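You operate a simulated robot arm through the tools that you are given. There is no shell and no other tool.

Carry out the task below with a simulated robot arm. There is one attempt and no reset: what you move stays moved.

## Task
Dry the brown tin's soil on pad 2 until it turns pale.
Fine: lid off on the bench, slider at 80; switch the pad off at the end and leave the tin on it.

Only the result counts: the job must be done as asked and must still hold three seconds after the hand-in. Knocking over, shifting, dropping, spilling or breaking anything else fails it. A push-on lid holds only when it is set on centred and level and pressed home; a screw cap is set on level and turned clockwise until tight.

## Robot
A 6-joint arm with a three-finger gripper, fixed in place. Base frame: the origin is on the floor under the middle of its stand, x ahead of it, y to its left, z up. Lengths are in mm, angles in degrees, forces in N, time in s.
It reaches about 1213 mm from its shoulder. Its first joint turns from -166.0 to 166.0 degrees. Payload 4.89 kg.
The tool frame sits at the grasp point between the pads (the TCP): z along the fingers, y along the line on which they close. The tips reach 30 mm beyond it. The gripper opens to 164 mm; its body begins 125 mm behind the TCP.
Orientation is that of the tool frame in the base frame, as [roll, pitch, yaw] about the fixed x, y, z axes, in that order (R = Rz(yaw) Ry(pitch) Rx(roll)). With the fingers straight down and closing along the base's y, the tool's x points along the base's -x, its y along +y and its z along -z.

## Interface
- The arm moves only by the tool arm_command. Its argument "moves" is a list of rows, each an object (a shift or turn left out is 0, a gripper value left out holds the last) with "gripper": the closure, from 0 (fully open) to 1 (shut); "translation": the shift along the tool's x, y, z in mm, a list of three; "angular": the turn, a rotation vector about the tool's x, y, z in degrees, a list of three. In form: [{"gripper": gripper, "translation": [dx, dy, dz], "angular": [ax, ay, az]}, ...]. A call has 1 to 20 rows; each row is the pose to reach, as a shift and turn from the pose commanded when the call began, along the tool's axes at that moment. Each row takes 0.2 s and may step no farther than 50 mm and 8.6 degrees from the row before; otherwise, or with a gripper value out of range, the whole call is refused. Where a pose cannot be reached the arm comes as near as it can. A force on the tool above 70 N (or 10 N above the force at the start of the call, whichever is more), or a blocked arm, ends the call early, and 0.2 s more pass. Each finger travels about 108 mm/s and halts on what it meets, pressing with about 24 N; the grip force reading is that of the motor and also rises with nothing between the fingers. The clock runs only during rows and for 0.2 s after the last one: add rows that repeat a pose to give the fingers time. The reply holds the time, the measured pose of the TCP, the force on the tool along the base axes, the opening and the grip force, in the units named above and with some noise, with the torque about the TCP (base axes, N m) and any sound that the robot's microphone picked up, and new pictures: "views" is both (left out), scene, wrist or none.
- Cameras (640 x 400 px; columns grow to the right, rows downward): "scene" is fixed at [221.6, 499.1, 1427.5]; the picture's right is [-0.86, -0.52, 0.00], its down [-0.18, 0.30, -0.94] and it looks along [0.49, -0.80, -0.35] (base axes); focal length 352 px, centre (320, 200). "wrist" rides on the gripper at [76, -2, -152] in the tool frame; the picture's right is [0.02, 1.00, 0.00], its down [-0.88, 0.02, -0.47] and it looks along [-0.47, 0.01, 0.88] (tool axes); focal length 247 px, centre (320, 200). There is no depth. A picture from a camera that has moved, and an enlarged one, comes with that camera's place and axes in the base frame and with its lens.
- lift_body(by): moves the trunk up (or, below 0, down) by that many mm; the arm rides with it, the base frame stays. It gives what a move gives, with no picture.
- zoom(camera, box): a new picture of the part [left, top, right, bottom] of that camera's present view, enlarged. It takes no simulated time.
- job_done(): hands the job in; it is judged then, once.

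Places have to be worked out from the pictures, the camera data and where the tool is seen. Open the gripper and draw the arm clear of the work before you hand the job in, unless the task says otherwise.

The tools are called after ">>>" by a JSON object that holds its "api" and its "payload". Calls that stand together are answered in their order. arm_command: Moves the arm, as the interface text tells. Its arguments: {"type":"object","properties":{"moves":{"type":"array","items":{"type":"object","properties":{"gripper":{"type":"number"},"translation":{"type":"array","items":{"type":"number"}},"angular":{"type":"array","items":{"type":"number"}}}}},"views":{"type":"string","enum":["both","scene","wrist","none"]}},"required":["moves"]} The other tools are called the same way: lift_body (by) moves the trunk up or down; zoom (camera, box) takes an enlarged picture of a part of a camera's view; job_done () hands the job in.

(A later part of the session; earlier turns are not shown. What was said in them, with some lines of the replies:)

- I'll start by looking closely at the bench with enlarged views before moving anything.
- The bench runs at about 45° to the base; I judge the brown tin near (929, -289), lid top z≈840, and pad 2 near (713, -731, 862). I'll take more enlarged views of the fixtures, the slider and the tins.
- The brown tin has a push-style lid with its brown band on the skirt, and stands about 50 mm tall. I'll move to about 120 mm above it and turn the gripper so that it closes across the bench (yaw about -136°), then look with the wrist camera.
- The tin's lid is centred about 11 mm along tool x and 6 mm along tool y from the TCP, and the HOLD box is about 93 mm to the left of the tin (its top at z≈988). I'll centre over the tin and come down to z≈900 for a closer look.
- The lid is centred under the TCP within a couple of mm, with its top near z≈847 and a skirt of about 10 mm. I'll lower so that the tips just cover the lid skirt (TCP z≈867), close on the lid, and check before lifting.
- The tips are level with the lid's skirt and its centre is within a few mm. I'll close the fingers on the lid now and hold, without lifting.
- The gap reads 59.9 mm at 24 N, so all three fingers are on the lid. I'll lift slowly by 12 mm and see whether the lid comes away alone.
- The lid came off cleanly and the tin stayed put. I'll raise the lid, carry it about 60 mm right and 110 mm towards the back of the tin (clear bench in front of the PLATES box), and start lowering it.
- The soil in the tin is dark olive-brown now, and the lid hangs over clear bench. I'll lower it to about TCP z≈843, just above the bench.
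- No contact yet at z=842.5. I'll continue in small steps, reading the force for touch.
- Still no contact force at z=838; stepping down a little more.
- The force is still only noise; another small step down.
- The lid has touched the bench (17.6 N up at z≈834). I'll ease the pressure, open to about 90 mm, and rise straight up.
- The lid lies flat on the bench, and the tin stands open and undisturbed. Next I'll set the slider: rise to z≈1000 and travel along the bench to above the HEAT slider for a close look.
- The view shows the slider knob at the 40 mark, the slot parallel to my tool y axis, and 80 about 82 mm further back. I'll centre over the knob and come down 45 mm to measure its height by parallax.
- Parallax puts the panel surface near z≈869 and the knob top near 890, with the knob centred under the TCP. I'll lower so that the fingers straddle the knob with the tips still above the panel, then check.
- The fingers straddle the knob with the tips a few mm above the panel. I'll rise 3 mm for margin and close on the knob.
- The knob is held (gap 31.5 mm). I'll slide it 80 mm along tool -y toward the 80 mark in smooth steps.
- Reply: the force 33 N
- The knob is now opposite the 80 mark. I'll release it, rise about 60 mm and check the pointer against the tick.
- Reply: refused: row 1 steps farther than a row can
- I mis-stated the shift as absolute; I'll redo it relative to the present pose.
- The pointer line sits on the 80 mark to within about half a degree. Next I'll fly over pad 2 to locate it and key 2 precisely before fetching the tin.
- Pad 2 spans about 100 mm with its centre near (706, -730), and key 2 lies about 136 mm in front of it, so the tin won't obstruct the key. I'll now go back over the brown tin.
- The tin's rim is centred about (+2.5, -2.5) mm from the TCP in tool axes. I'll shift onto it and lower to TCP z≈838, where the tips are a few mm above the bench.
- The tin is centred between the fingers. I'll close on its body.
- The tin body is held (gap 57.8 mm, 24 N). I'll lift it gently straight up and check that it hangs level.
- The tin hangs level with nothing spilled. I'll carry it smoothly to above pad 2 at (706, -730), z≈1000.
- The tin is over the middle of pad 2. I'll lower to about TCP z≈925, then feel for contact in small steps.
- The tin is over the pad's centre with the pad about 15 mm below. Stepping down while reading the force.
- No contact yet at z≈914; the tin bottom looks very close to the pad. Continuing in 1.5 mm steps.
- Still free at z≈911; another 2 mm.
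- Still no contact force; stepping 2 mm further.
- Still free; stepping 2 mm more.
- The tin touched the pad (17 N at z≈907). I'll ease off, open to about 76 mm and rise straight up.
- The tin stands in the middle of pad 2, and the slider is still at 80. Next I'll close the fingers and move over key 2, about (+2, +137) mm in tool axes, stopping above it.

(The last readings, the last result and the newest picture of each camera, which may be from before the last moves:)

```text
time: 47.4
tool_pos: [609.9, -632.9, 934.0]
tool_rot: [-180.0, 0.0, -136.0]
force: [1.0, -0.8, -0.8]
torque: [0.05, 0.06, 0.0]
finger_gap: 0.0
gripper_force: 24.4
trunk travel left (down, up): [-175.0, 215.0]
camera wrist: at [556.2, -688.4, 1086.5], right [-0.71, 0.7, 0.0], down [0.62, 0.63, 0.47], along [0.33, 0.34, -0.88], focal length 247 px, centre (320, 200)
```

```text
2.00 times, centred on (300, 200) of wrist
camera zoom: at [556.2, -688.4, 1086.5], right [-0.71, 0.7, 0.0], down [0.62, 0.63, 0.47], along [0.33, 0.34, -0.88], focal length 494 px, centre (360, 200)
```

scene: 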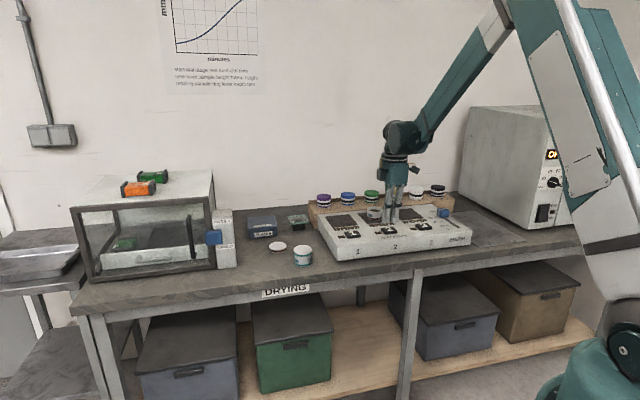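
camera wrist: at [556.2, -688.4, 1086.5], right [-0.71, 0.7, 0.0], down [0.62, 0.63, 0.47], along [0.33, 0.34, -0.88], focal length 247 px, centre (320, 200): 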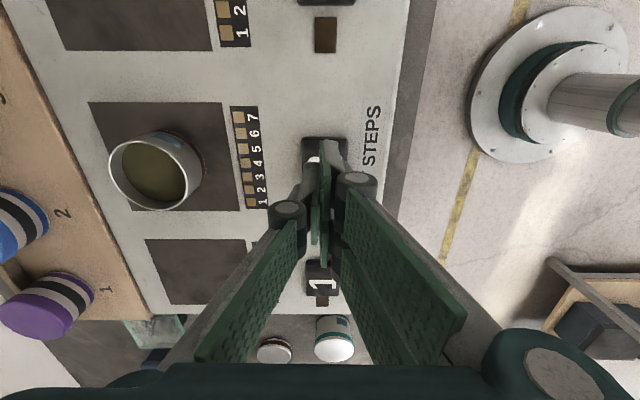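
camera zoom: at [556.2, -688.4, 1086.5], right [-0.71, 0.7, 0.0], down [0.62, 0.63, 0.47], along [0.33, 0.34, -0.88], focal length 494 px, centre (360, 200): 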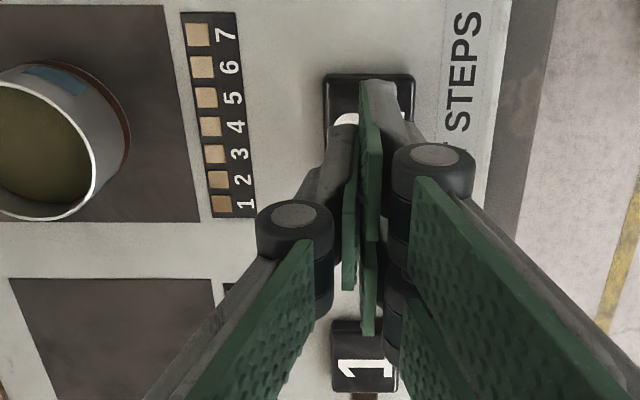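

The closed fingertips are about 20 mm above key 2 and nearly centred. I'll shift 3 mm toward the room and come down toward the key, watching the force and listening for a click.

>>> {"api": "arm_command", "payload": {"moves": [{"translation": [0, 3, 6]}, {"translation": [0, 3, 12]}, {"translation": [0, 3, 15]}, {"translation": [0, 3, 17]}, {"translation": [0, 3, 17]}], "views": "scene"}}

>>> {"api": "zoom", "payload": {"camera": "scene", "box": [340, 180, 440, 250]}}

```text
time: 48.6
tool_pos: [608.6, -631.5, 916.3]
tool_rot: [-179.9, 0.0, -136.0]
force: [0.3, 0.4, 0.2]
torque: [0.02, 0.02, -0.01]
finger_gap: 0.0
gripper_force: 24.4
trunk travel left (down, up): [-175.0, 215.0]
```

scene: 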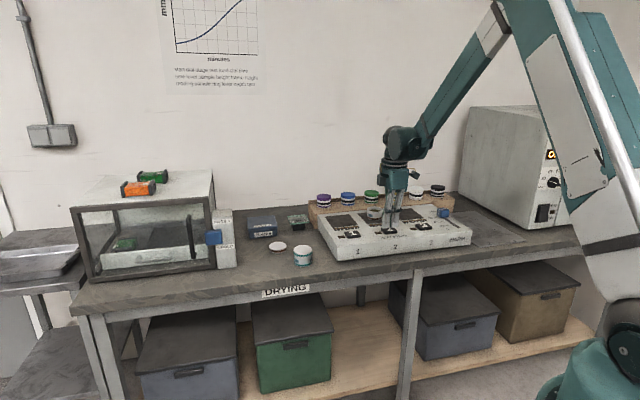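

```text
5.71 times, centred on (390, 215) of scene
camera zoom: at [221.6, 499.1, 1427.5], right [-0.86, -0.52, 0.0], down [-0.18, 0.3, -0.94], along [0.49, -0.8, -0.35], focal length 2010 px, centre (-80, 114)
```

zoom: 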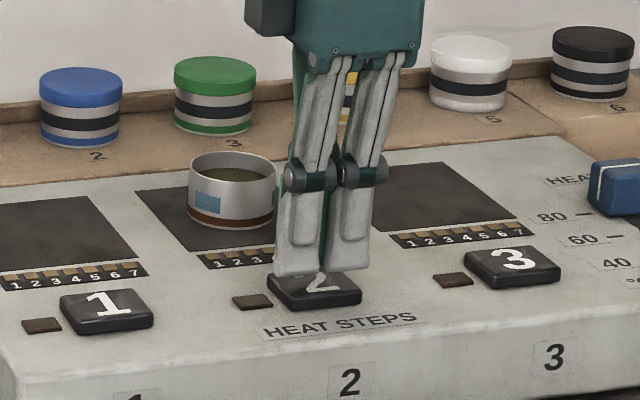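

The tips are just above the key's middle. Stepping down gently.

>>> {"api": "arm_command", "payload": {"moves": [{"translation": [0, 0, 1.5]}, {"translation": [0, 0, 3]}, {"translation": [0, 0, 4]}], "views": "none"}}

```text
time: 49.4
tool_pos: [608.2, -630.1, 914.3]
tool_rot: [179.9, 0.0, -136.0]
force: [-0.9, -0.8, 0.7]
torque: [0.02, -0.01, -0.03]
finger_gap: 0.1
gripper_force: 24.1
trunk travel left (down, up): [-175.0, 215.0]
```

No contact yet at z≈913; another 3 mm.

>>> {"api": "arm_command", "payload": {"moves": [{"translation": [0, 0, 1]}, {"translation": [0, 0, 2]}, {"translation": [0, 0, 3]}], "views": "none"}}

>>> {"api": "zoom", "payload": {"camera": "scene", "box": [340, 180, 440, 250]}}

```text
time: 50.2
tool_pos: [606.9, -630.6, 909.7]
tool_rot: [-180.0, 0.0, -136.0]
force: [-0.6, 0.5, 0.2]
torque: [0.04, -0.01, 0.0]
finger_gap: 0.0
gripper_force: 23.9
trunk travel left (down, up): [-175.0, 215.0]
```

```text
5.71 times, centred on (390, 215) of scene
camera zoom: at [221.6, 499.1, 1427.5], right [-0.86, -0.52, 0.0], down [-0.18, 0.3, -0.94], along [0.49, -0.8, -0.35], focal length 2010 px, centre (-80, 114)
```

zoom: 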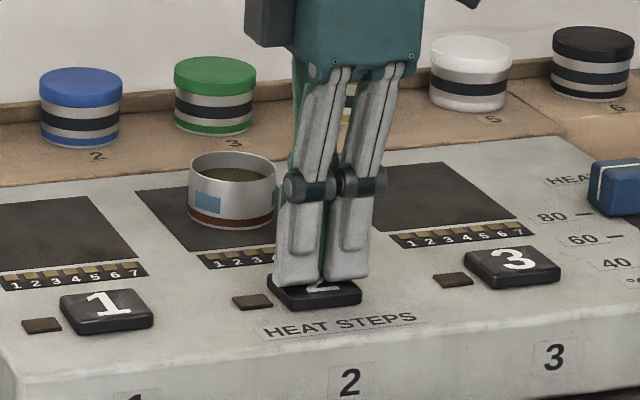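

The tips look right on top of the key centre but no force yet; another 2 mm.

>>> {"api": "arm_command", "payload": {"moves": [{"translation": [0, 0, 1]}, {"translation": [0, 0, 2]}], "views": "none"}}

```text
time: 50.8
tool_pos: [606.9, -629.9, 907.4]
tool_rot: [180.0, 0.0, -136.0]
force: [0.0, -0.1, 0.7]
torque: [0.0, -0.02, 0.0]
finger_gap: 5.8
gripper_force: 44.6
trunk travel left (down, up): [-175.0, 215.0]
```

The finger gap jumped to 5.8 mm with no net force, so the tips seem to be touching something. I'll look before going further.

>>> {"api": "arm_command", "payload": {"moves": [{"translation": [0, 0, 0]}], "views": "both"}}

>>> {"api": "zoom", "payload": {"camera": "scene", "box": [350, 190, 430, 245]}}

>>> {"api": "zoom", "payload": {"camera": "wrist", "box": [140, 100, 460, 300]}}

```text
time: 51.2
tool_pos: [607.4, -630.0, 909.0]
tool_rot: [179.9, 0.0, -136.1]
force: [-0.9, -0.3, -0.7]
torque: [0.0, 0.0, -0.03]
finger_gap: 6.1
gripper_force: 44.8
trunk travel left (down, up): [-175.0, 215.0]
camera wrist: at [554.0, -686.0, 1060.2], right [-0.71, 0.7, 0.0], down [0.62, 0.63, 0.47], along [0.33, 0.34, -0.88], focal length 247 px, centre (320, 200)
```

scene: 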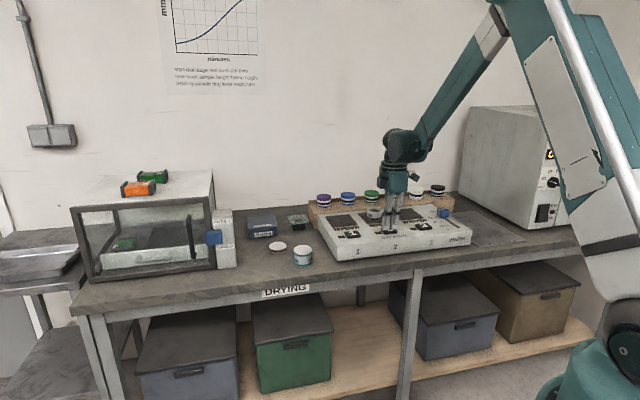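
wrist: 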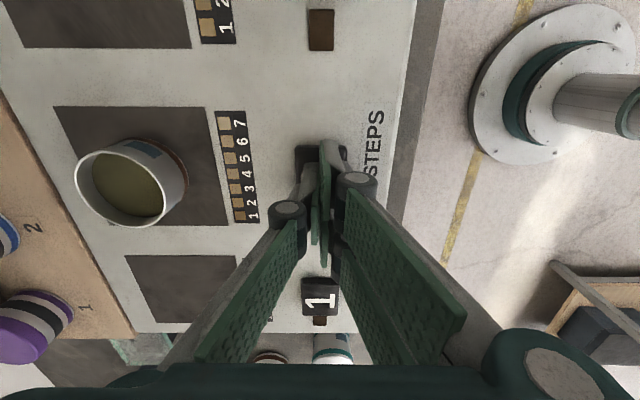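

```text
7.27 times, centred on (390, 218) of scene
camera zoom: at [221.6, 499.1, 1427.5], right [-0.86, -0.52, 0.0], down [-0.18, 0.3, -0.94], along [0.49, -0.8, -0.35], focal length 2559 px, centre (-189, 73)
```

zoom: 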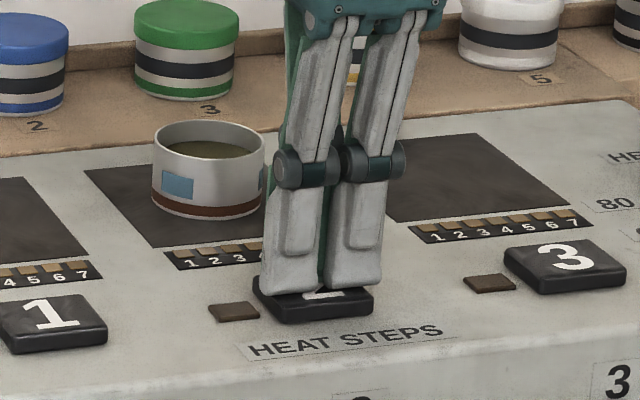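

```text
2.00 times, centred on (300, 200) of wrist
camera zoom: at [554.0, -686.0, 1060.2], right [-0.71, 0.7, 0.0], down [0.62, 0.63, 0.47], along [0.33, 0.34, -0.88], focal length 494 px, centre (360, 200)
```

zoom: 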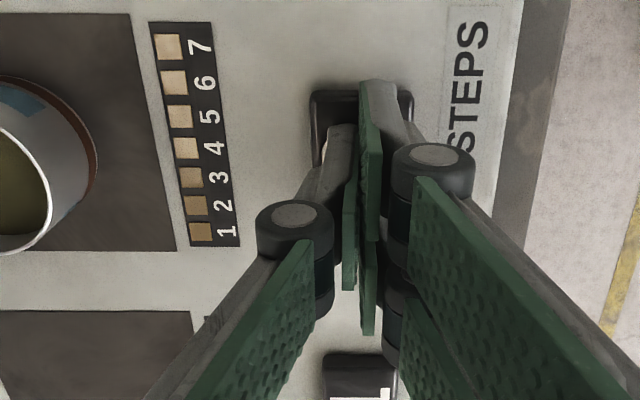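

The tips are on or just above key 2 and no lamp is lit yet. I'll step down another 2 mm.

>>> {"api": "arm_command", "payload": {"moves": [{"translation": [0, 0, 1]}, {"translation": [0, 0, 2]}], "views": "none"}}

```text
time: 51.8
tool_pos: [607.4, -629.6, 906.0]
tool_rot: [-180.0, 0.0, -136.0]
force: [-1.1, 0.0, 1.5]
torque: [-0.03, 0.03, 0.02]
finger_gap: 6.1
gripper_force: 44.9
trunk travel left (down, up): [-175.0, 215.0]
```

Force is still only 1.5 N; continuing 2 mm.

>>> {"api": "arm_command", "payload": {"moves": [{"translation": [0, 0, 1]}, {"translation": [0, 0, 2]}], "views": "none"}}

>>> {"api": "zoom", "payload": {"camera": "scene", "box": [350, 190, 430, 245]}}

```text
time: 52.4
tool_pos: [608.0, -631.1, 904.2]
tool_rot: [-180.0, 0.0, -136.0]
force: [1.3, -0.6, 3.3]
torque: [0.02, -0.04, -0.01]
finger_gap: 6.2
gripper_force: 44.7
trunk travel left (down, up): [-175.0, 215.0]
heard: click
```

```text
7.27 times, centred on (390, 218) of scene
camera zoom: at [221.6, 499.1, 1427.5], right [-0.86, -0.52, 0.0], down [-0.18, 0.3, -0.94], along [0.49, -0.8, -0.35], focal length 2559 px, centre (-189, 73)
```

zoom: 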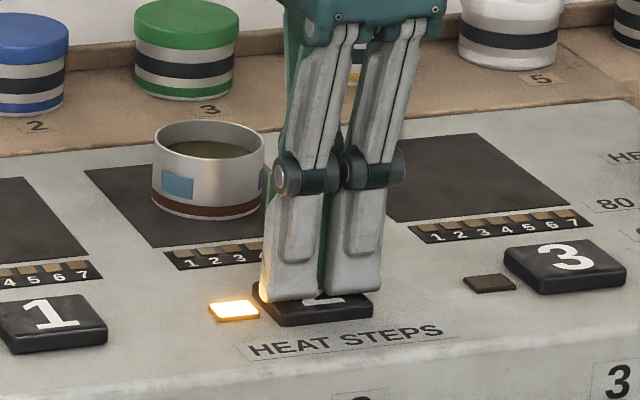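

A click was heard and pad 2's lamp is lit, so the pad is on. I'll rise 15 mm off the key and watch the soil and step lamps.

>>> {"api": "arm_command", "payload": {"moves": [{"translation": [0, 0, -4]}, {"translation": [0, 0, -10]}, {"translation": [0, 0, -15]}], "views": "both"}}

>>> {"api": "zoom", "payload": {"camera": "scene", "box": [350, 190, 430, 245]}}

>>> {"api": "zoom", "payload": {"camera": "wrist", "box": [50, 90, 290, 240]}}

```text
time: 53.2
tool_pos: [606.6, -631.3, 919.5]
tool_rot: [180.0, 0.0, -136.0]
force: [-0.4, 0.0, 0.8]
torque: [0.01, 0.01, 0.04]
finger_gap: 0.0
gripper_force: 45.1
trunk travel left (down, up): [-175.0, 215.0]
camera wrist: at [553.6, -686.0, 1071.5], right [-0.71, 0.7, 0.0], down [0.62, 0.63, 0.47], along [0.33, 0.34, -0.88], focal length 247 px, centre (320, 200)
```

scene: 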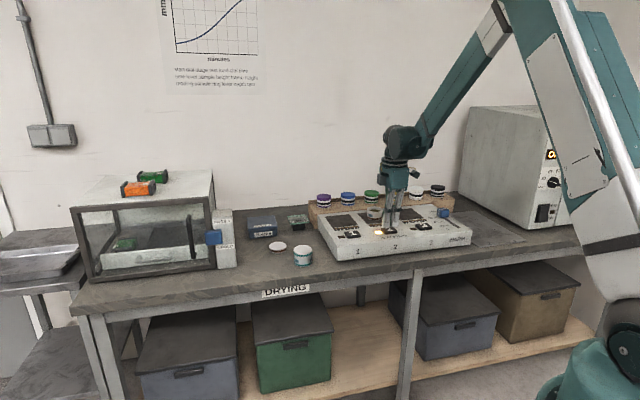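
wrist: 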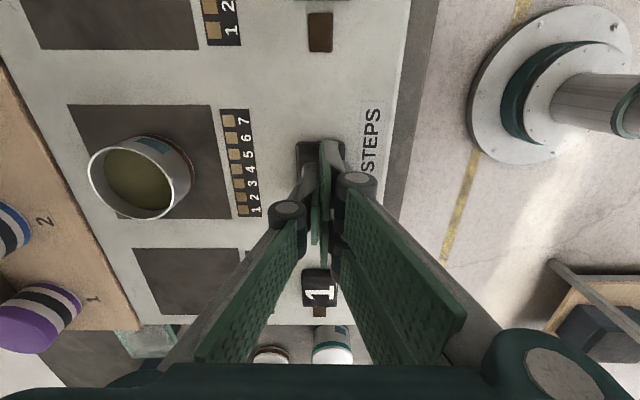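

```text
7.27 times, centred on (390, 218) of scene
camera zoom: at [221.6, 499.1, 1427.5], right [-0.86, -0.52, 0.0], down [-0.18, 0.3, -0.94], along [0.49, -0.8, -0.35], focal length 2559 px, centre (-189, 73)
```

zoom: 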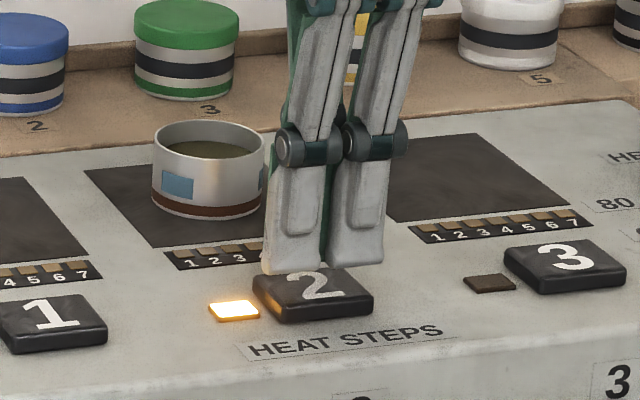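

```text
2.67 times, centred on (170, 165) of wrist
camera zoom: at [553.6, -686.0, 1071.5], right [-0.71, 0.7, 0.0], down [0.62, 0.63, 0.47], along [0.33, 0.34, -0.88], focal length 659 px, centre (720, 293)
```

zoom: 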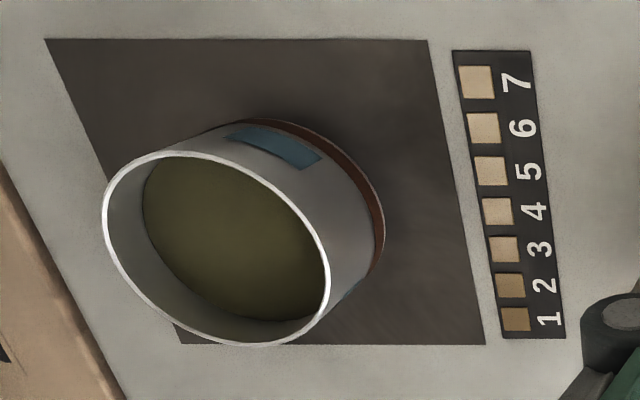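

The lamp stays lit with the key released. I'll wait a couple of seconds and look again.

>>> {"api": "arm_command", "payload": {"moves": [{"translation": [0, 0, 0]}, {"translation": [0, 0, 0]}, {"translation": [0, 0, 0]}, {"translation": [0, 0, 0]}, {"translation": [0, 0, 0]}, {"translation": [0, 0, 0]}, {"translation": [0, 0, 0]}, {"translation": [0, 0, 0]}], "views": "none"}}

>>> {"api": "zoom", "payload": {"camera": "scene", "box": [350, 190, 430, 245]}}

>>> {"api": "zoom", "payload": {"camera": "wrist", "box": [50, 90, 290, 240]}}

```text
time: 55.0
tool_pos: [607.0, -630.3, 919.2]
tool_rot: [-180.0, 0.0, -136.1]
force: [0.1, 0.6, -0.3]
torque: [-0.01, -0.02, -0.02]
finger_gap: 0.1
gripper_force: 44.8
trunk travel left (down, up): [-175.0, 215.0]
```

```text
7.27 times, centred on (390, 218) of scene
camera zoom: at [221.6, 499.1, 1427.5], right [-0.86, -0.52, 0.0], down [-0.18, 0.3, -0.94], along [0.49, -0.8, -0.35], focal length 2559 px, centre (-189, 73)
```

zoom: 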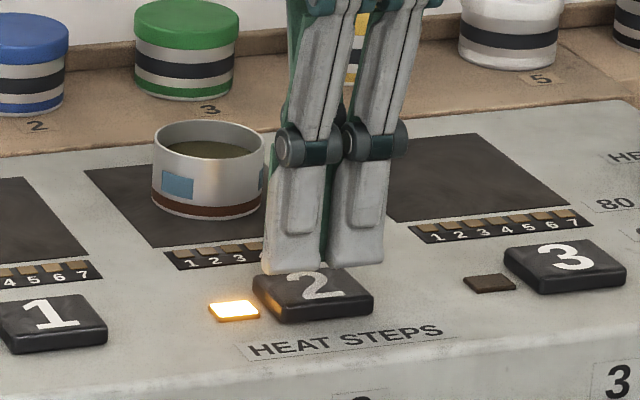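

```text
2.67 times, centred on (170, 165) of wrist
camera zoom: at [553.6, -685.9, 1071.6], right [-0.71, 0.7, 0.0], down [0.62, 0.63, 0.47], along [0.33, 0.34, -0.88], focal length 659 px, centre (720, 293)
```

zoom: 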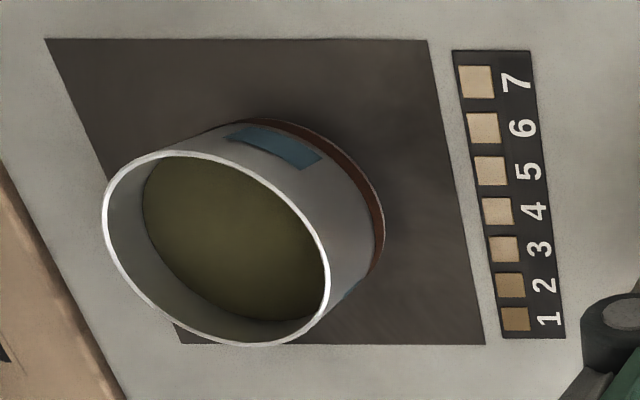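

No visible change after 2–3 s. I'll keep waiting in longer spells and compare the colour each time.

>>> {"api": "arm_command", "payload": {"moves": [{"translation": [0, 0, 0]}, {"translation": [0, 0, 0]}, {"translation": [0, 0, 0]}, {"translation": [0, 0, 0]}, {"translation": [0, 0, 0]}, {"translation": [0, 0, 0]}, {"translation": [0, 0, 0]}, {"translation": [0, 0, 0]}, {"translation": [0, 0, 0]}, {"translation": [0, 0, 0]}, {"translation": [0, 0, 0]}, {"translation": [0, 0, 0]}, {"translation": [0, 0, 0]}, {"translation": [0, 0, 0]}, {"translation": [0, 0, 0]}, {"translation": [0, 0, 0]}, {"translation": [0, 0, 0]}, {"translation": [0, 0, 0]}, {"translation": [0, 0, 0]}, {"translation": [0, 0, 0]}], "views": "none"}}

>>> {"api": "zoom", "payload": {"camera": "wrist", "box": [50, 90, 290, 240]}}

>>> {"api": "zoom", "payload": {"camera": "scene", "box": [350, 190, 430, 245]}}

```text
time: 59.2
tool_pos: [607.3, -630.5, 920.0]
tool_rot: [180.0, -0.1, -136.1]
force: [0.1, 0.7, 0.2]
torque: [-0.01, -0.02, 0.01]
finger_gap: 0.0
gripper_force: 44.0
trunk travel left (down, up): [-175.0, 215.0]
```

```text
2.67 times, centred on (170, 165) of wrist
camera zoom: at [553.6, -685.9, 1071.6], right [-0.71, 0.7, 0.0], down [0.62, 0.63, 0.47], along [0.33, 0.34, -0.88], focal length 659 px, centre (720, 293)
```

zoom: 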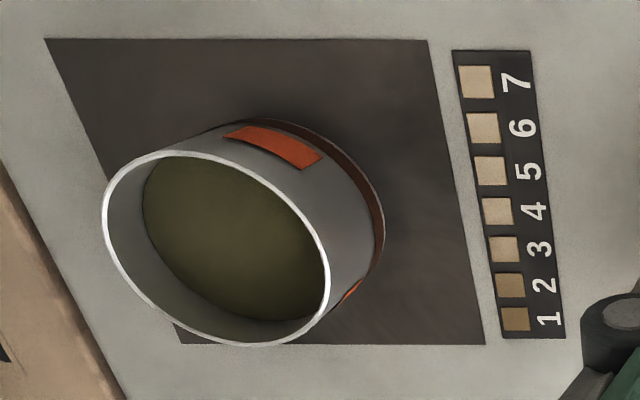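

```text
7.27 times, centred on (390, 218) of scene
camera zoom: at [221.6, 499.1, 1427.5], right [-0.86, -0.52, 0.0], down [-0.18, 0.3, -0.94], along [0.49, -0.8, -0.35], focal length 2559 px, centre (-189, 73)
```

zoom: 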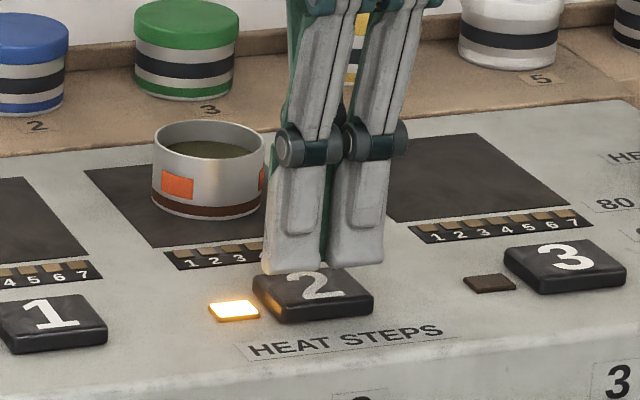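

The blue temperature patches on the tin turned orange (tin hot), while the soil is still dark. I'll keep waiting.

>>> {"api": "arm_command", "payload": {"moves": [{"translation": [0, 0, 0]}, {"translation": [0, 0, 0]}, {"translation": [0, 0, 0]}, {"translation": [0, 0, 0]}, {"translation": [0, 0, 0]}, {"translation": [0, 0, 0]}, {"translation": [0, 0, 0]}, {"translation": [0, 0, 0]}, {"translation": [0, 0, 0]}, {"translation": [0, 0, 0]}, {"translation": [0, 0, 0]}, {"translation": [0, 0, 0]}, {"translation": [0, 0, 0]}, {"translation": [0, 0, 0]}, {"translation": [0, 0, 0]}, {"translation": [0, 0, 0]}, {"translation": [0, 0, 0]}, {"translation": [0, 0, 0]}, {"translation": [0, 0, 0]}, {"translation": [0, 0, 0]}], "views": "none"}}

>>> {"api": "zoom", "payload": {"camera": "wrist", "box": [50, 90, 290, 240]}}

>>> {"api": "zoom", "payload": {"camera": "scene", "box": [350, 190, 430, 245]}}

```text
time: 63.4
tool_pos: [607.2, -631.1, 920.2]
tool_rot: [180.0, 0.0, -136.0]
force: [0.0, 0.2, 0.3]
torque: [0.01, -0.01, 0.01]
finger_gap: 0.1
gripper_force: 45.0
trunk travel left (down, up): [-175.0, 215.0]
```

```text
2.67 times, centred on (170, 165) of wrist
camera zoom: at [553.6, -685.9, 1071.6], right [-0.71, 0.7, 0.0], down [0.62, 0.63, 0.47], along [0.33, 0.34, -0.88], focal length 659 px, centre (720, 293)
```

zoom: 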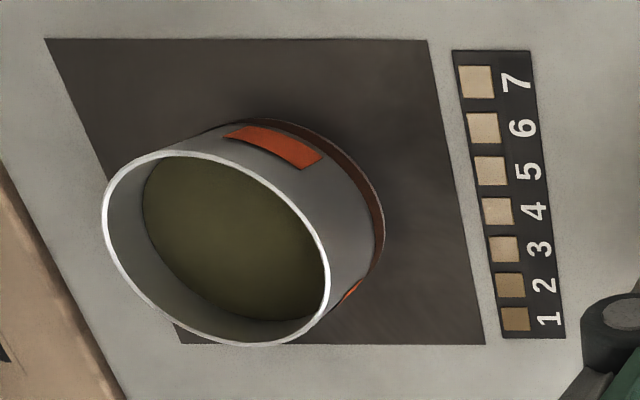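

```text
7.27 times, centred on (390, 218) of scene
camera zoom: at [221.6, 499.1, 1427.5], right [-0.86, -0.52, 0.0], down [-0.18, 0.3, -0.94], along [0.49, -0.8, -0.35], focal length 2559 px, centre (-189, 73)
```

zoom: 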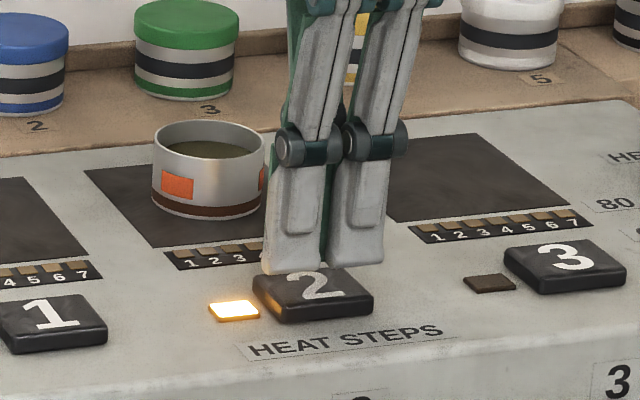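

Soil still dark at 10 s of heat. I'll wait further, looking after each spell.

>>> {"api": "arm_command", "payload": {"moves": [{"translation": [0, 0, 0]}, {"translation": [0, 0, 0]}, {"translation": [0, 0, 0]}, {"translation": [0, 0, 0]}, {"translation": [0, 0, 0]}, {"translation": [0, 0, 0]}, {"translation": [0, 0, 0]}, {"translation": [0, 0, 0]}, {"translation": [0, 0, 0]}, {"translation": [0, 0, 0]}, {"translation": [0, 0, 0]}, {"translation": [0, 0, 0]}, {"translation": [0, 0, 0]}, {"translation": [0, 0, 0]}, {"translation": [0, 0, 0]}, {"translation": [0, 0, 0]}, {"translation": [0, 0, 0]}, {"translation": [0, 0, 0]}, {"translation": [0, 0, 0]}, {"translation": [0, 0, 0]}], "views": "none"}}

>>> {"api": "zoom", "payload": {"camera": "wrist", "box": [50, 90, 290, 240]}}

>>> {"api": "arm_command", "payload": {"moves": [{"translation": [0, 0, 0]}, {"translation": [0, 0, 0]}, {"translation": [0, 0, 0]}, {"translation": [0, 0, 0]}, {"translation": [0, 0, 0]}, {"translation": [0, 0, 0]}, {"translation": [0, 0, 0]}, {"translation": [0, 0, 0]}, {"translation": [0, 0, 0]}, {"translation": [0, 0, 0]}, {"translation": [0, 0, 0]}, {"translation": [0, 0, 0]}, {"translation": [0, 0, 0]}, {"translation": [0, 0, 0]}, {"translation": [0, 0, 0]}, {"translation": [0, 0, 0]}, {"translation": [0, 0, 0]}, {"translation": [0, 0, 0]}, {"translation": [0, 0, 0]}, {"translation": [0, 0, 0]}], "views": "none"}}

>>> {"api": "zoom", "payload": {"camera": "wrist", "box": [50, 90, 290, 240]}}

>>> {"api": "zoom", "payload": {"camera": "scene", "box": [350, 190, 430, 245]}}

```text
time: 67.6
tool_pos: [607.6, -629.9, 919.7]
tool_rot: [180.0, 0.1, -136.0]
force: [0.9, -0.1, -0.5]
torque: [-0.02, -0.01, 0.05]
finger_gap: 0.0
gripper_force: 45.2
trunk travel left (down, up): [-175.0, 215.0]
```

```text
2.67 times, centred on (170, 165) of wrist
camera zoom: at [553.6, -685.9, 1071.6], right [-0.71, 0.7, 0.0], down [0.62, 0.63, 0.47], along [0.33, 0.34, -0.88], focal length 659 px, centre (720, 293)
```

zoom: 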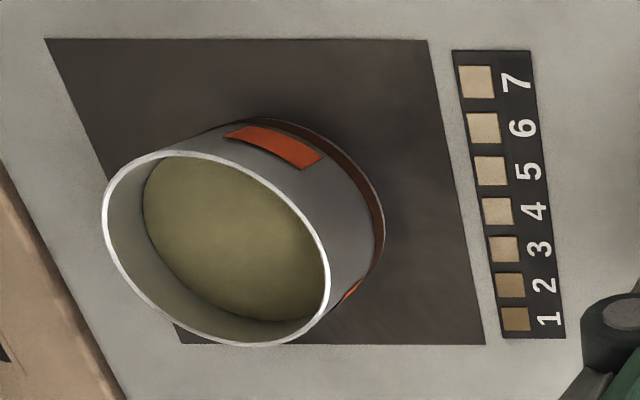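

```text
time: 71.8
tool_pos: [607.1, -630.9, 920.2]
tool_rot: [-180.0, 0.0, -136.0]
force: [-0.1, 0.4, 0.6]
torque: [-0.02, -0.02, -0.01]
finger_gap: 0.0
gripper_force: 44.4
trunk travel left (down, up): [-175.0, 215.0]
```

```text
2.67 times, centred on (170, 165) of wrist
camera zoom: at [553.6, -685.9, 1071.6], right [-0.71, 0.7, 0.0], down [0.62, 0.63, 0.47], along [0.33, 0.34, -0.88], focal length 659 px, centre (720, 293)
```

zoom: 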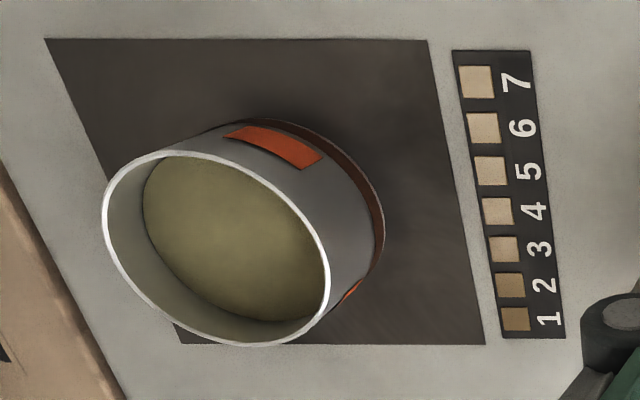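

```text
7.27 times, centred on (390, 218) of scene
camera zoom: at [221.6, 499.1, 1427.5], right [-0.86, -0.52, 0.0], down [-0.18, 0.3, -0.94], along [0.49, -0.8, -0.35], focal length 2559 px, centre (-189, 73)
```

zoom: 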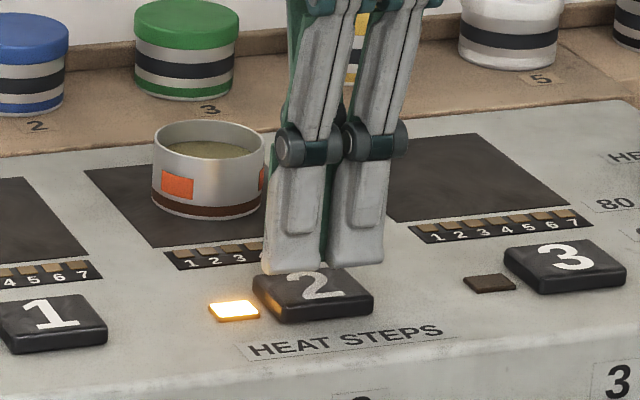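

Between 63 and 68 s the soil became lighter and has held since. I'll zoom in closer to judge whether that is the final pale colour or a halfway stage, then wait briefly and compare.

>>> {"api": "zoom", "payload": {"camera": "wrist", "box": [80, 130, 200, 230]}}

>>> {"api": "arm_command", "payload": {"moves": [{"translation": [0, 0, 0]}, {"translation": [0, 0, 0]}, {"translation": [0, 0, 0]}, {"translation": [0, 0, 0]}, {"translation": [0, 0, 0]}, {"translation": [0, 0, 0]}, {"translation": [0, 0, 0]}, {"translation": [0, 0, 0]}, {"translation": [0, 0, 0]}, {"translation": [0, 0, 0]}, {"translation": [0, 0, 0]}, {"translation": [0, 0, 0]}, {"translation": [0, 0, 0]}, {"translation": [0, 0, 0]}, {"translation": [0, 0, 0]}], "views": "none"}}

>>> {"api": "zoom", "payload": {"camera": "wrist", "box": [80, 130, 200, 230]}}

```text
4.00 times, centred on (140, 180) of wrist
camera zoom: at [553.6, -685.9, 1071.6], right [-0.71, 0.7, 0.0], down [0.62, 0.63, 0.47], along [0.33, 0.34, -0.88], focal length 988 px, centre (1040, 280)
```

zoom: 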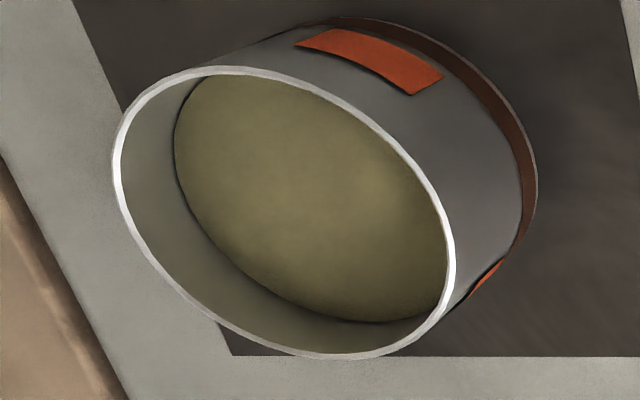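

```text
time: 75.0
tool_pos: [606.3, -630.8, 919.5]
tool_rot: [180.0, 0.0, -136.0]
force: [-0.1, -0.7, -0.9]
torque: [-0.01, 0.03, -0.03]
finger_gap: 0.0
gripper_force: 44.4
trunk travel left (down, up): [-175.0, 215.0]
```

```text
4.00 times, centred on (140, 180) of wrist
camera zoom: at [553.6, -685.9, 1071.6], right [-0.71, 0.7, 0.0], down [0.62, 0.63, 0.47], along [0.33, 0.34, -0.88], focal length 988 px, centre (1040, 280)
```

zoom: 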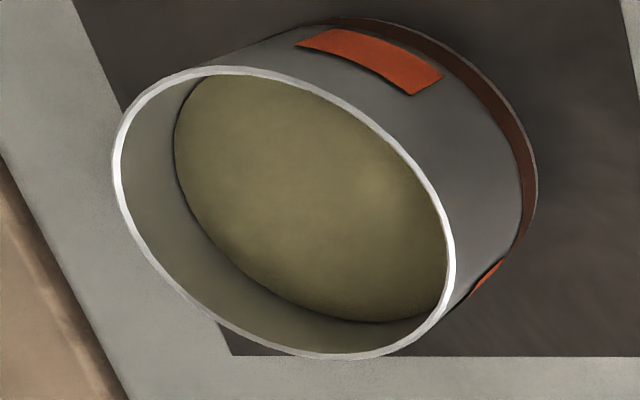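

The colour holds at a mid khaki, which might be only a halfway stage. I'll keep heating at 80 and check every 4 s for a further change.

>>> {"api": "arm_command", "payload": {"moves": [{"translation": [0, 0, 0]}, {"translation": [0, 0, 0]}, {"translation": [0, 0, 0]}, {"translation": [0, 0, 0]}, {"translation": [0, 0, 0]}, {"translation": [0, 0, 0]}, {"translation": [0, 0, 0]}, {"translation": [0, 0, 0]}, {"translation": [0, 0, 0]}, {"translation": [0, 0, 0]}, {"translation": [0, 0, 0]}, {"translation": [0, 0, 0]}, {"translation": [0, 0, 0]}, {"translation": [0, 0, 0]}, {"translation": [0, 0, 0]}, {"translation": [0, 0, 0]}, {"translation": [0, 0, 0]}, {"translation": [0, 0, 0]}, {"translation": [0, 0, 0]}, {"translation": [0, 0, 0]}], "views": "none"}}

>>> {"api": "zoom", "payload": {"camera": "wrist", "box": [80, 130, 200, 230]}}

>>> {"api": "zoom", "payload": {"camera": "scene", "box": [350, 190, 430, 245]}}

```text
time: 79.2
tool_pos: [607.3, -630.5, 920.2]
tool_rot: [180.0, 0.0, -136.0]
force: [0.3, -0.3, 0.3]
torque: [0.02, 0.0, -0.02]
finger_gap: 0.0
gripper_force: 45.1
trunk travel left (down, up): [-175.0, 215.0]
```

```text
4.00 times, centred on (140, 180) of wrist
camera zoom: at [553.6, -685.9, 1071.6], right [-0.71, 0.7, 0.0], down [0.62, 0.63, 0.47], along [0.33, 0.34, -0.88], focal length 988 px, centre (1040, 280)
```

zoom: 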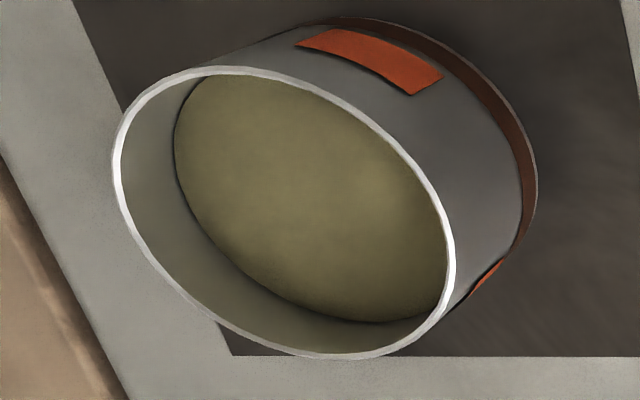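

```text
7.27 times, centred on (390, 218) of scene
camera zoom: at [221.6, 499.1, 1427.5], right [-0.86, -0.52, 0.0], down [-0.18, 0.3, -0.94], along [0.49, -0.8, -0.35], focal length 2559 px, centre (-189, 73)
```

zoom: 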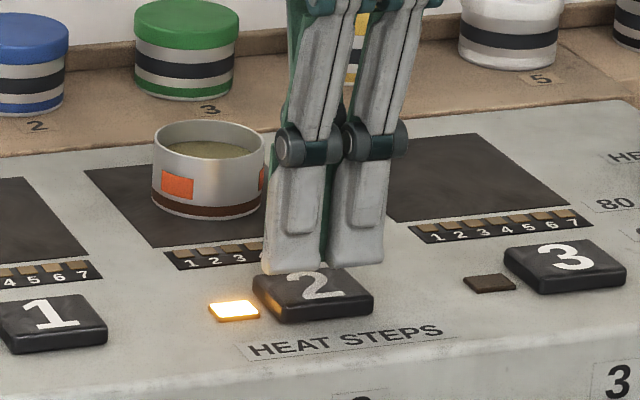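

Perhaps a trace lighter, but no clear second change yet; waiting further.

>>> {"api": "arm_command", "payload": {"moves": [{"translation": [0, 0, 0]}, {"translation": [0, 0, 0]}, {"translation": [0, 0, 0]}, {"translation": [0, 0, 0]}, {"translation": [0, 0, 0]}, {"translation": [0, 0, 0]}, {"translation": [0, 0, 0]}, {"translation": [0, 0, 0]}, {"translation": [0, 0, 0]}, {"translation": [0, 0, 0]}, {"translation": [0, 0, 0]}, {"translation": [0, 0, 0]}, {"translation": [0, 0, 0]}, {"translation": [0, 0, 0]}, {"translation": [0, 0, 0]}, {"translation": [0, 0, 0]}, {"translation": [0, 0, 0]}, {"translation": [0, 0, 0]}, {"translation": [0, 0, 0]}, {"translation": [0, 0, 0]}], "views": "none"}}

>>> {"api": "zoom", "payload": {"camera": "wrist", "box": [80, 130, 200, 230]}}

>>> {"api": "arm_command", "payload": {"moves": [{"translation": [0, 0, 0]}, {"translation": [0, 0, 0]}, {"translation": [0, 0, 0]}, {"translation": [0, 0, 0]}, {"translation": [0, 0, 0]}, {"translation": [0, 0, 0]}, {"translation": [0, 0, 0]}, {"translation": [0, 0, 0]}, {"translation": [0, 0, 0]}, {"translation": [0, 0, 0]}, {"translation": [0, 0, 0]}, {"translation": [0, 0, 0]}, {"translation": [0, 0, 0]}, {"translation": [0, 0, 0]}, {"translation": [0, 0, 0]}, {"translation": [0, 0, 0]}, {"translation": [0, 0, 0]}, {"translation": [0, 0, 0]}, {"translation": [0, 0, 0]}, {"translation": [0, 0, 0]}], "views": "none"}}

>>> {"api": "zoom", "payload": {"camera": "wrist", "box": [80, 130, 200, 230]}}

```text
time: 83.4
tool_pos: [608.1, -629.2, 919.7]
tool_rot: [-180.0, 0.0, -135.9]
force: [-0.6, 0.3, 0.0]
torque: [0.01, -0.04, 0.05]
finger_gap: 0.0
gripper_force: 45.1
trunk travel left (down, up): [-175.0, 215.0]
```

```text
4.00 times, centred on (140, 180) of wrist
camera zoom: at [553.6, -685.9, 1071.6], right [-0.71, 0.7, 0.0], down [0.62, 0.63, 0.47], along [0.33, 0.34, -0.88], focal length 988 px, centre (1040, 280)
```

zoom: 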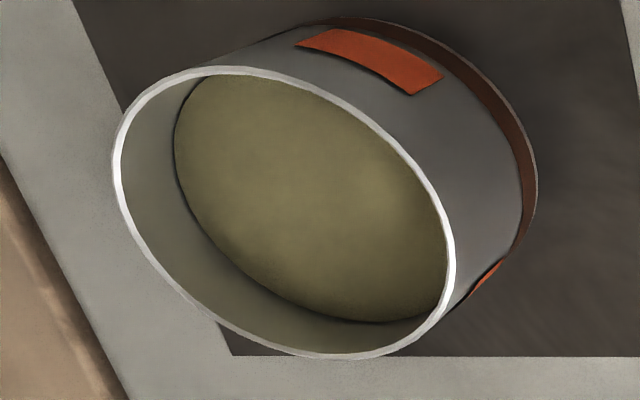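

```text
time: 87.6
tool_pos: [608.0, -630.2, 919.5]
tool_rot: [-179.9, -0.1, -136.0]
force: [-0.4, 0.7, -0.3]
torque: [0.01, 0.02, -0.04]
finger_gap: 0.1
gripper_force: 45.0
trunk travel left (down, up): [-175.0, 215.0]
```

```text
4.00 times, centred on (140, 180) of wrist
camera zoom: at [553.6, -685.9, 1071.6], right [-0.71, 0.7, 0.0], down [0.62, 0.63, 0.47], along [0.33, 0.34, -0.88], focal length 988 px, centre (1040, 280)
```

zoom: 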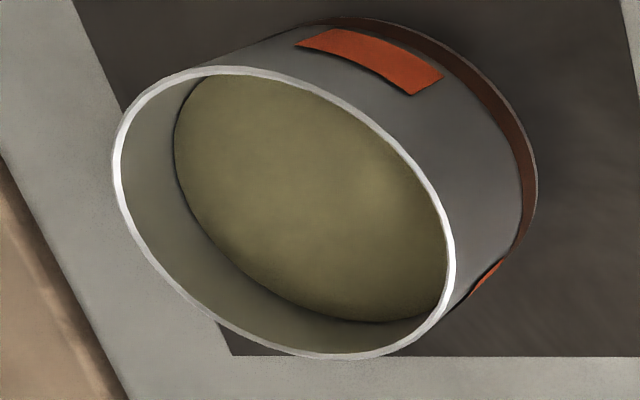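

The colour has been steady for 20 s since the one clear change. I'll allow one more short spell and check from the scene camera too before switching off.

>>> {"api": "arm_command", "payload": {"moves": [{"translation": [0, 0, 0]}, {"translation": [0, 0, 0]}, {"translation": [0, 0, 0]}, {"translation": [0, 0, 0]}, {"translation": [0, 0, 0]}, {"translation": [0, 0, 0]}, {"translation": [0, 0, 0]}, {"translation": [0, 0, 0]}, {"translation": [0, 0, 0]}, {"translation": [0, 0, 0]}, {"translation": [0, 0, 0]}, {"translation": [0, 0, 0]}, {"translation": [0, 0, 0]}, {"translation": [0, 0, 0]}, {"translation": [0, 0, 0]}, {"translation": [0, 0, 0]}, {"translation": [0, 0, 0]}, {"translation": [0, 0, 0]}, {"translation": [0, 0, 0]}, {"translation": [0, 0, 0]}], "views": "scene"}}

>>> {"api": "zoom", "payload": {"camera": "wrist", "box": [50, 90, 290, 240]}}

>>> {"api": "zoom", "payload": {"camera": "scene", "box": [355, 195, 395, 225]}}

```text
time: 91.8
tool_pos: [607.0, -630.2, 920.4]
tool_rot: [180.0, 0.0, -135.9]
force: [1.0, -0.2, -1.4]
torque: [0.0, 0.02, 0.01]
finger_gap: 0.1
gripper_force: 45.5
trunk travel left (down, up): [-175.0, 215.0]
```

scene: 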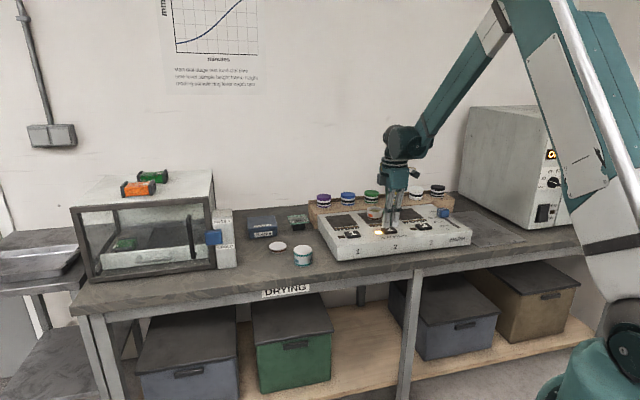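

```text
2.67 times, centred on (170, 165) of wrist
camera zoom: at [553.6, -685.9, 1071.6], right [-0.71, 0.7, 0.0], down [0.62, 0.63, 0.47], along [0.33, 0.34, -0.88], focal length 659 px, centre (720, 293)
```

zoom: 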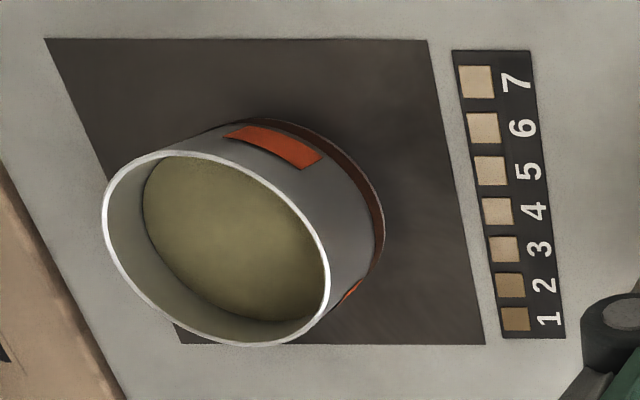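

```text
13.33 times, centred on (375, 210) of scene
camera zoom: at [221.6, 499.1, 1427.5], right [-0.86, -0.52, 0.0], down [-0.18, 0.3, -0.94], along [0.49, -0.8, -0.35], focal length 4691 px, centre (-413, 67)
```

zoom: 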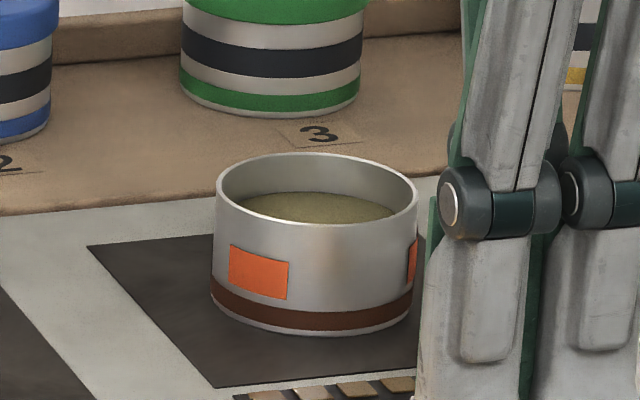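

The soil is steadily pale compared with its first dark state and hasn't altered for over 20 s, so I take it as dry. I'll press key 2 again to switch the pad off, going down the same 15 mm.

>>> {"api": "arm_command", "payload": {"moves": [{"translation": [0, 0, 5]}, {"translation": [0, 0, 10]}, {"translation": [0, 0, 12]}, {"translation": [0, 0, 13.5]}, {"translation": [0, 0, 15]}, {"translation": [0, 0, 15.3]}], "views": "none"}}

>>> {"api": "zoom", "payload": {"camera": "scene", "box": [350, 190, 430, 245]}}

```text
time: 93.2
tool_pos: [607.9, -630.2, 905.4]
tool_rot: [179.9, 0.0, -136.0]
force: [1.5, -1.7, 3.5]
torque: [-0.03, -0.08, 0.02]
finger_gap: 5.9
gripper_force: 45.7
trunk travel left (down, up): [-175.0, 215.0]
heard: click
```

```text
7.27 times, centred on (390, 218) of scene
camera zoom: at [221.6, 499.1, 1427.5], right [-0.86, -0.52, 0.0], down [-0.18, 0.3, -0.94], along [0.49, -0.8, -0.35], focal length 2559 px, centre (-189, 73)
```

zoom: 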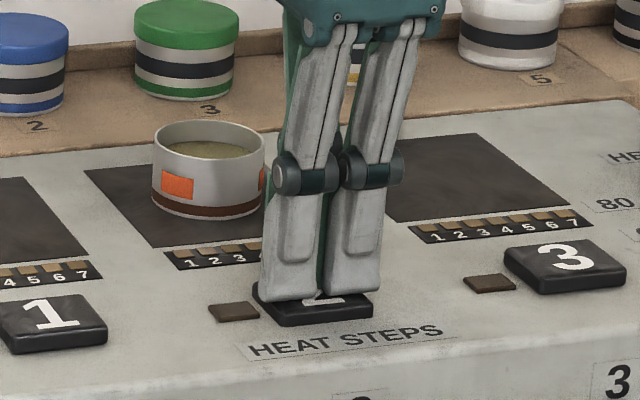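

Click heard and the lamp is out. I'll rise straight up off the key by about 130 mm and check everything.

>>> {"api": "arm_command", "payload": {"moves": [{"translation": [0, 0, -5]}, {"translation": [0, 0, -15]}, {"translation": [0, 0, -40]}, {"translation": [0, 0, -80]}, {"translation": [0, 0, -120]}, {"translation": [0, 0, -140]}, {"translation": [0, 0, -140]}], "views": "both"}}

>>> {"api": "zoom", "payload": {"camera": "scene", "box": [330, 170, 450, 250]}}

>>> {"api": "zoom", "payload": {"camera": "wrist", "box": [80, 60, 360, 240]}}

```text
time: 94.8
tool_pos: [608.2, -631.2, 1043.9]
tool_rot: [-180.0, 0.0, -136.0]
force: [-1.4, 0.4, 0.9]
torque: [-0.01, -0.05, -0.02]
finger_gap: 0.1
gripper_force: 45.1
trunk travel left (down, up): [-175.0, 215.0]
camera wrist: at [553.8, -686.0, 1195.5], right [-0.71, 0.7, 0.0], down [0.62, 0.63, 0.47], along [0.33, 0.34, -0.88], focal length 247 px, centre (320, 200)
```

scene: 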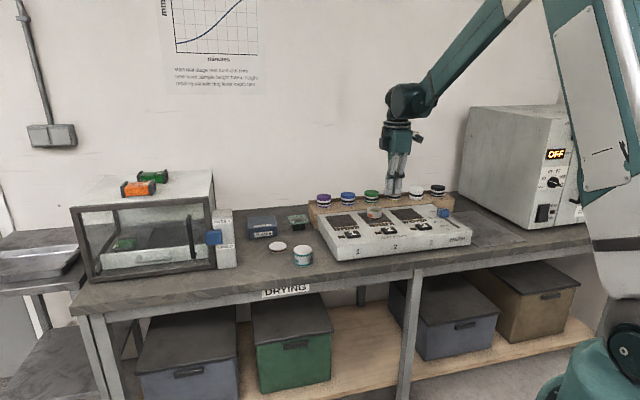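
wrist: 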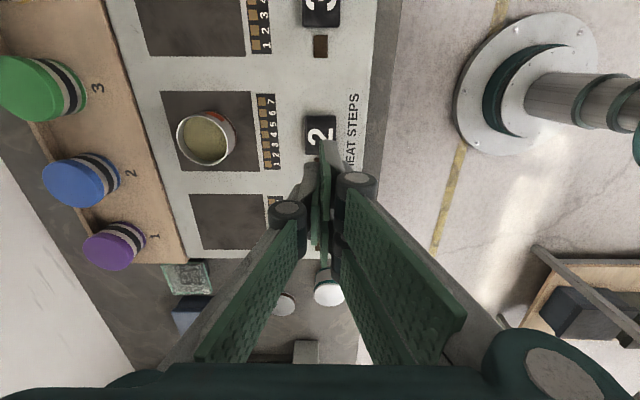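

```text
5.00 times, centred on (390, 210) of scene
camera zoom: at [221.6, 499.1, 1427.5], right [-0.86, -0.52, 0.0], down [-0.18, 0.3, -0.94], along [0.49, -0.8, -0.35], focal length 1759 px, centre (-30, 150)
```

zoom: 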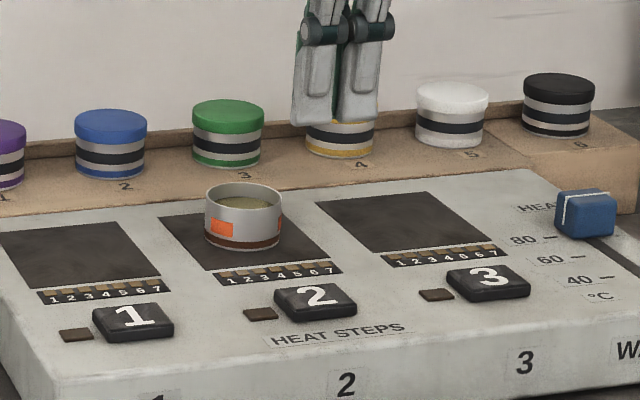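

```text
2.22 times, centred on (220, 150) of wrist
camera zoom: at [553.8, -686.0, 1195.5], right [-0.71, 0.7, 0.0], down [0.62, 0.63, 0.47], along [0.33, 0.34, -0.88], focal length 549 px, centre (542, 311)
```

zoom: 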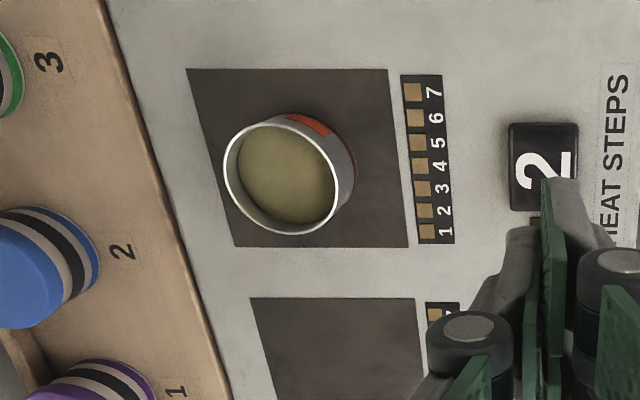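

In clearer light the soil is plainly pale, the lamp is off, and the slider sits at 80. I'll open the gripper and draw the arm back toward the room, clear of the bench.

>>> {"api": "arm_command", "payload": {"moves": [{"translation": [0, 20, -30], "gripper": 0.6}, {"translation": [0, 55, -60], "gripper": 0.3}, {"translation": [0, 95, -85], "gripper": 0}, {"translation": [0, 135, -100]}, {"translation": [0, 175, -110]}, {"translation": [0, 200, -110]}, {"translation": [0, 200, -110]}, {"translation": [0, 200, -110]}], "views": "both"}}

>>> {"api": "zoom", "payload": {"camera": "scene", "box": [320, 170, 480, 270]}}

>>> {"api": "zoom", "payload": {"camera": "scene", "box": [180, 190, 340, 290]}}

```text
time: 96.6
tool_pos: [468.3, -487.5, 1154.6]
tool_rot: [-180.0, 0.0, -136.0]
force: [-0.2, -0.3, 0.0]
torque: [-0.05, -0.06, -0.01]
finger_gap: 164.1
gripper_force: 0.0
trunk travel left (down, up): [-175.0, 215.0]
camera wrist: at [414.3, -542.1, 1307.0], right [-0.71, 0.7, 0.0], down [0.62, 0.63, 0.47], along [0.33, 0.34, -0.88], focal length 247 px, centre (320, 200)
```

scene: 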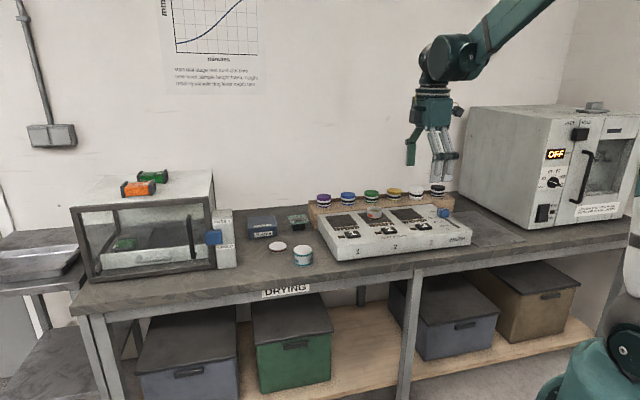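
wrist: 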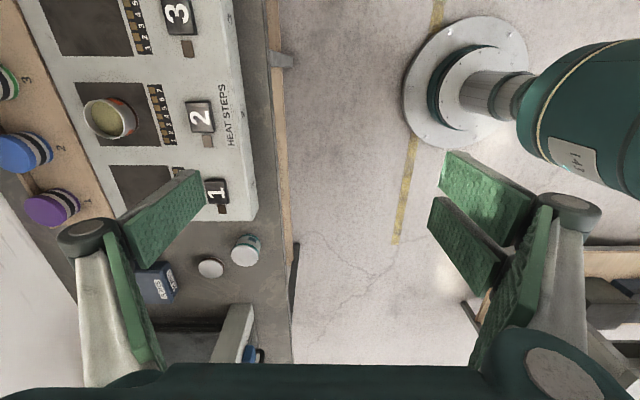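

```text
4.00 times, centred on (400, 220) of scene
camera zoom: at [221.6, 499.1, 1427.5], right [-0.86, -0.52, 0.0], down [-0.18, 0.3, -0.94], along [0.49, -0.8, -0.35], focal length 1407 px, centre (0, 120)
```

zoom: 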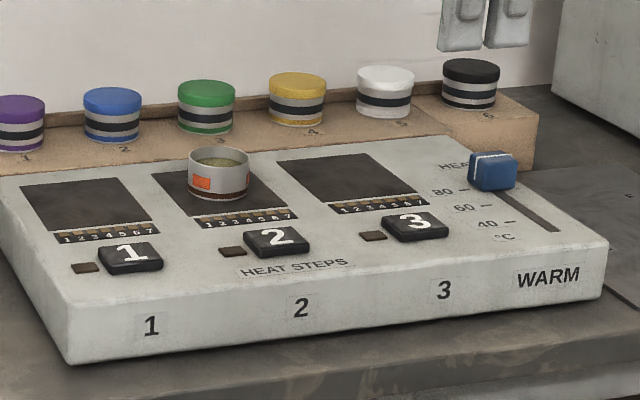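

```text
4.00 times, centred on (260, 240) of scene
camera zoom: at [221.6, 499.1, 1427.5], right [-0.86, -0.52, 0.0], down [-0.18, 0.3, -0.94], along [0.49, -0.8, -0.35], focal length 1407 px, centre (560, 40)
```

zoom: 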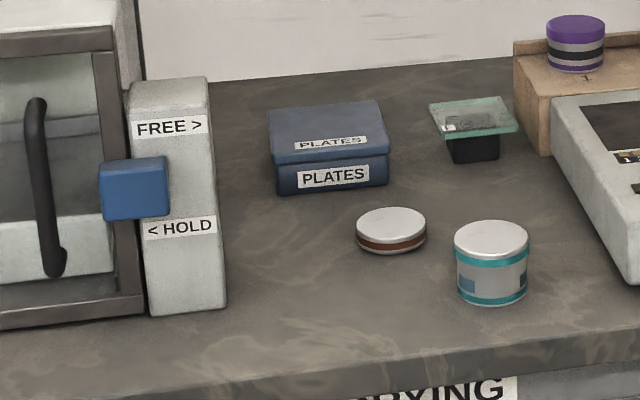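

The tin stands open on pad 2 with pale soil, and the pad lamp is off. The slider is at 80, the lid lies flat on the bench, nothing else has shifted, and the open gripper is clear. I'm handing the job in.

>>> {"api": "job_done", "payload": {}}

```text
The job is handed in.
```

I dried the brown tin's soil on pad 2 until it turned pale, switched the pad off, and handed the job in. I haven't had a verdict back.

- **Soil:** it changed once, from dark olive to pale khaki, about 11–15 s after the pad came on. It stayed that colour for the rest of the roughly 40 s of heating, so I took that as dry. The tin's temperature patches are still orange, so it is hot.
- **Tin and lid:** the tin stands open in the middle of pad 2. Its lid lies flat on the bench between the teal tin and the PLATES box.
- **Settings:** the slider reads 80 to within about half a degree. Pad 2's lamp went out with a click when I pressed its key the second time.
- **Everything else:** nothing else on the bench looks moved in the last pictures. The gripper is open and clear of the bench.
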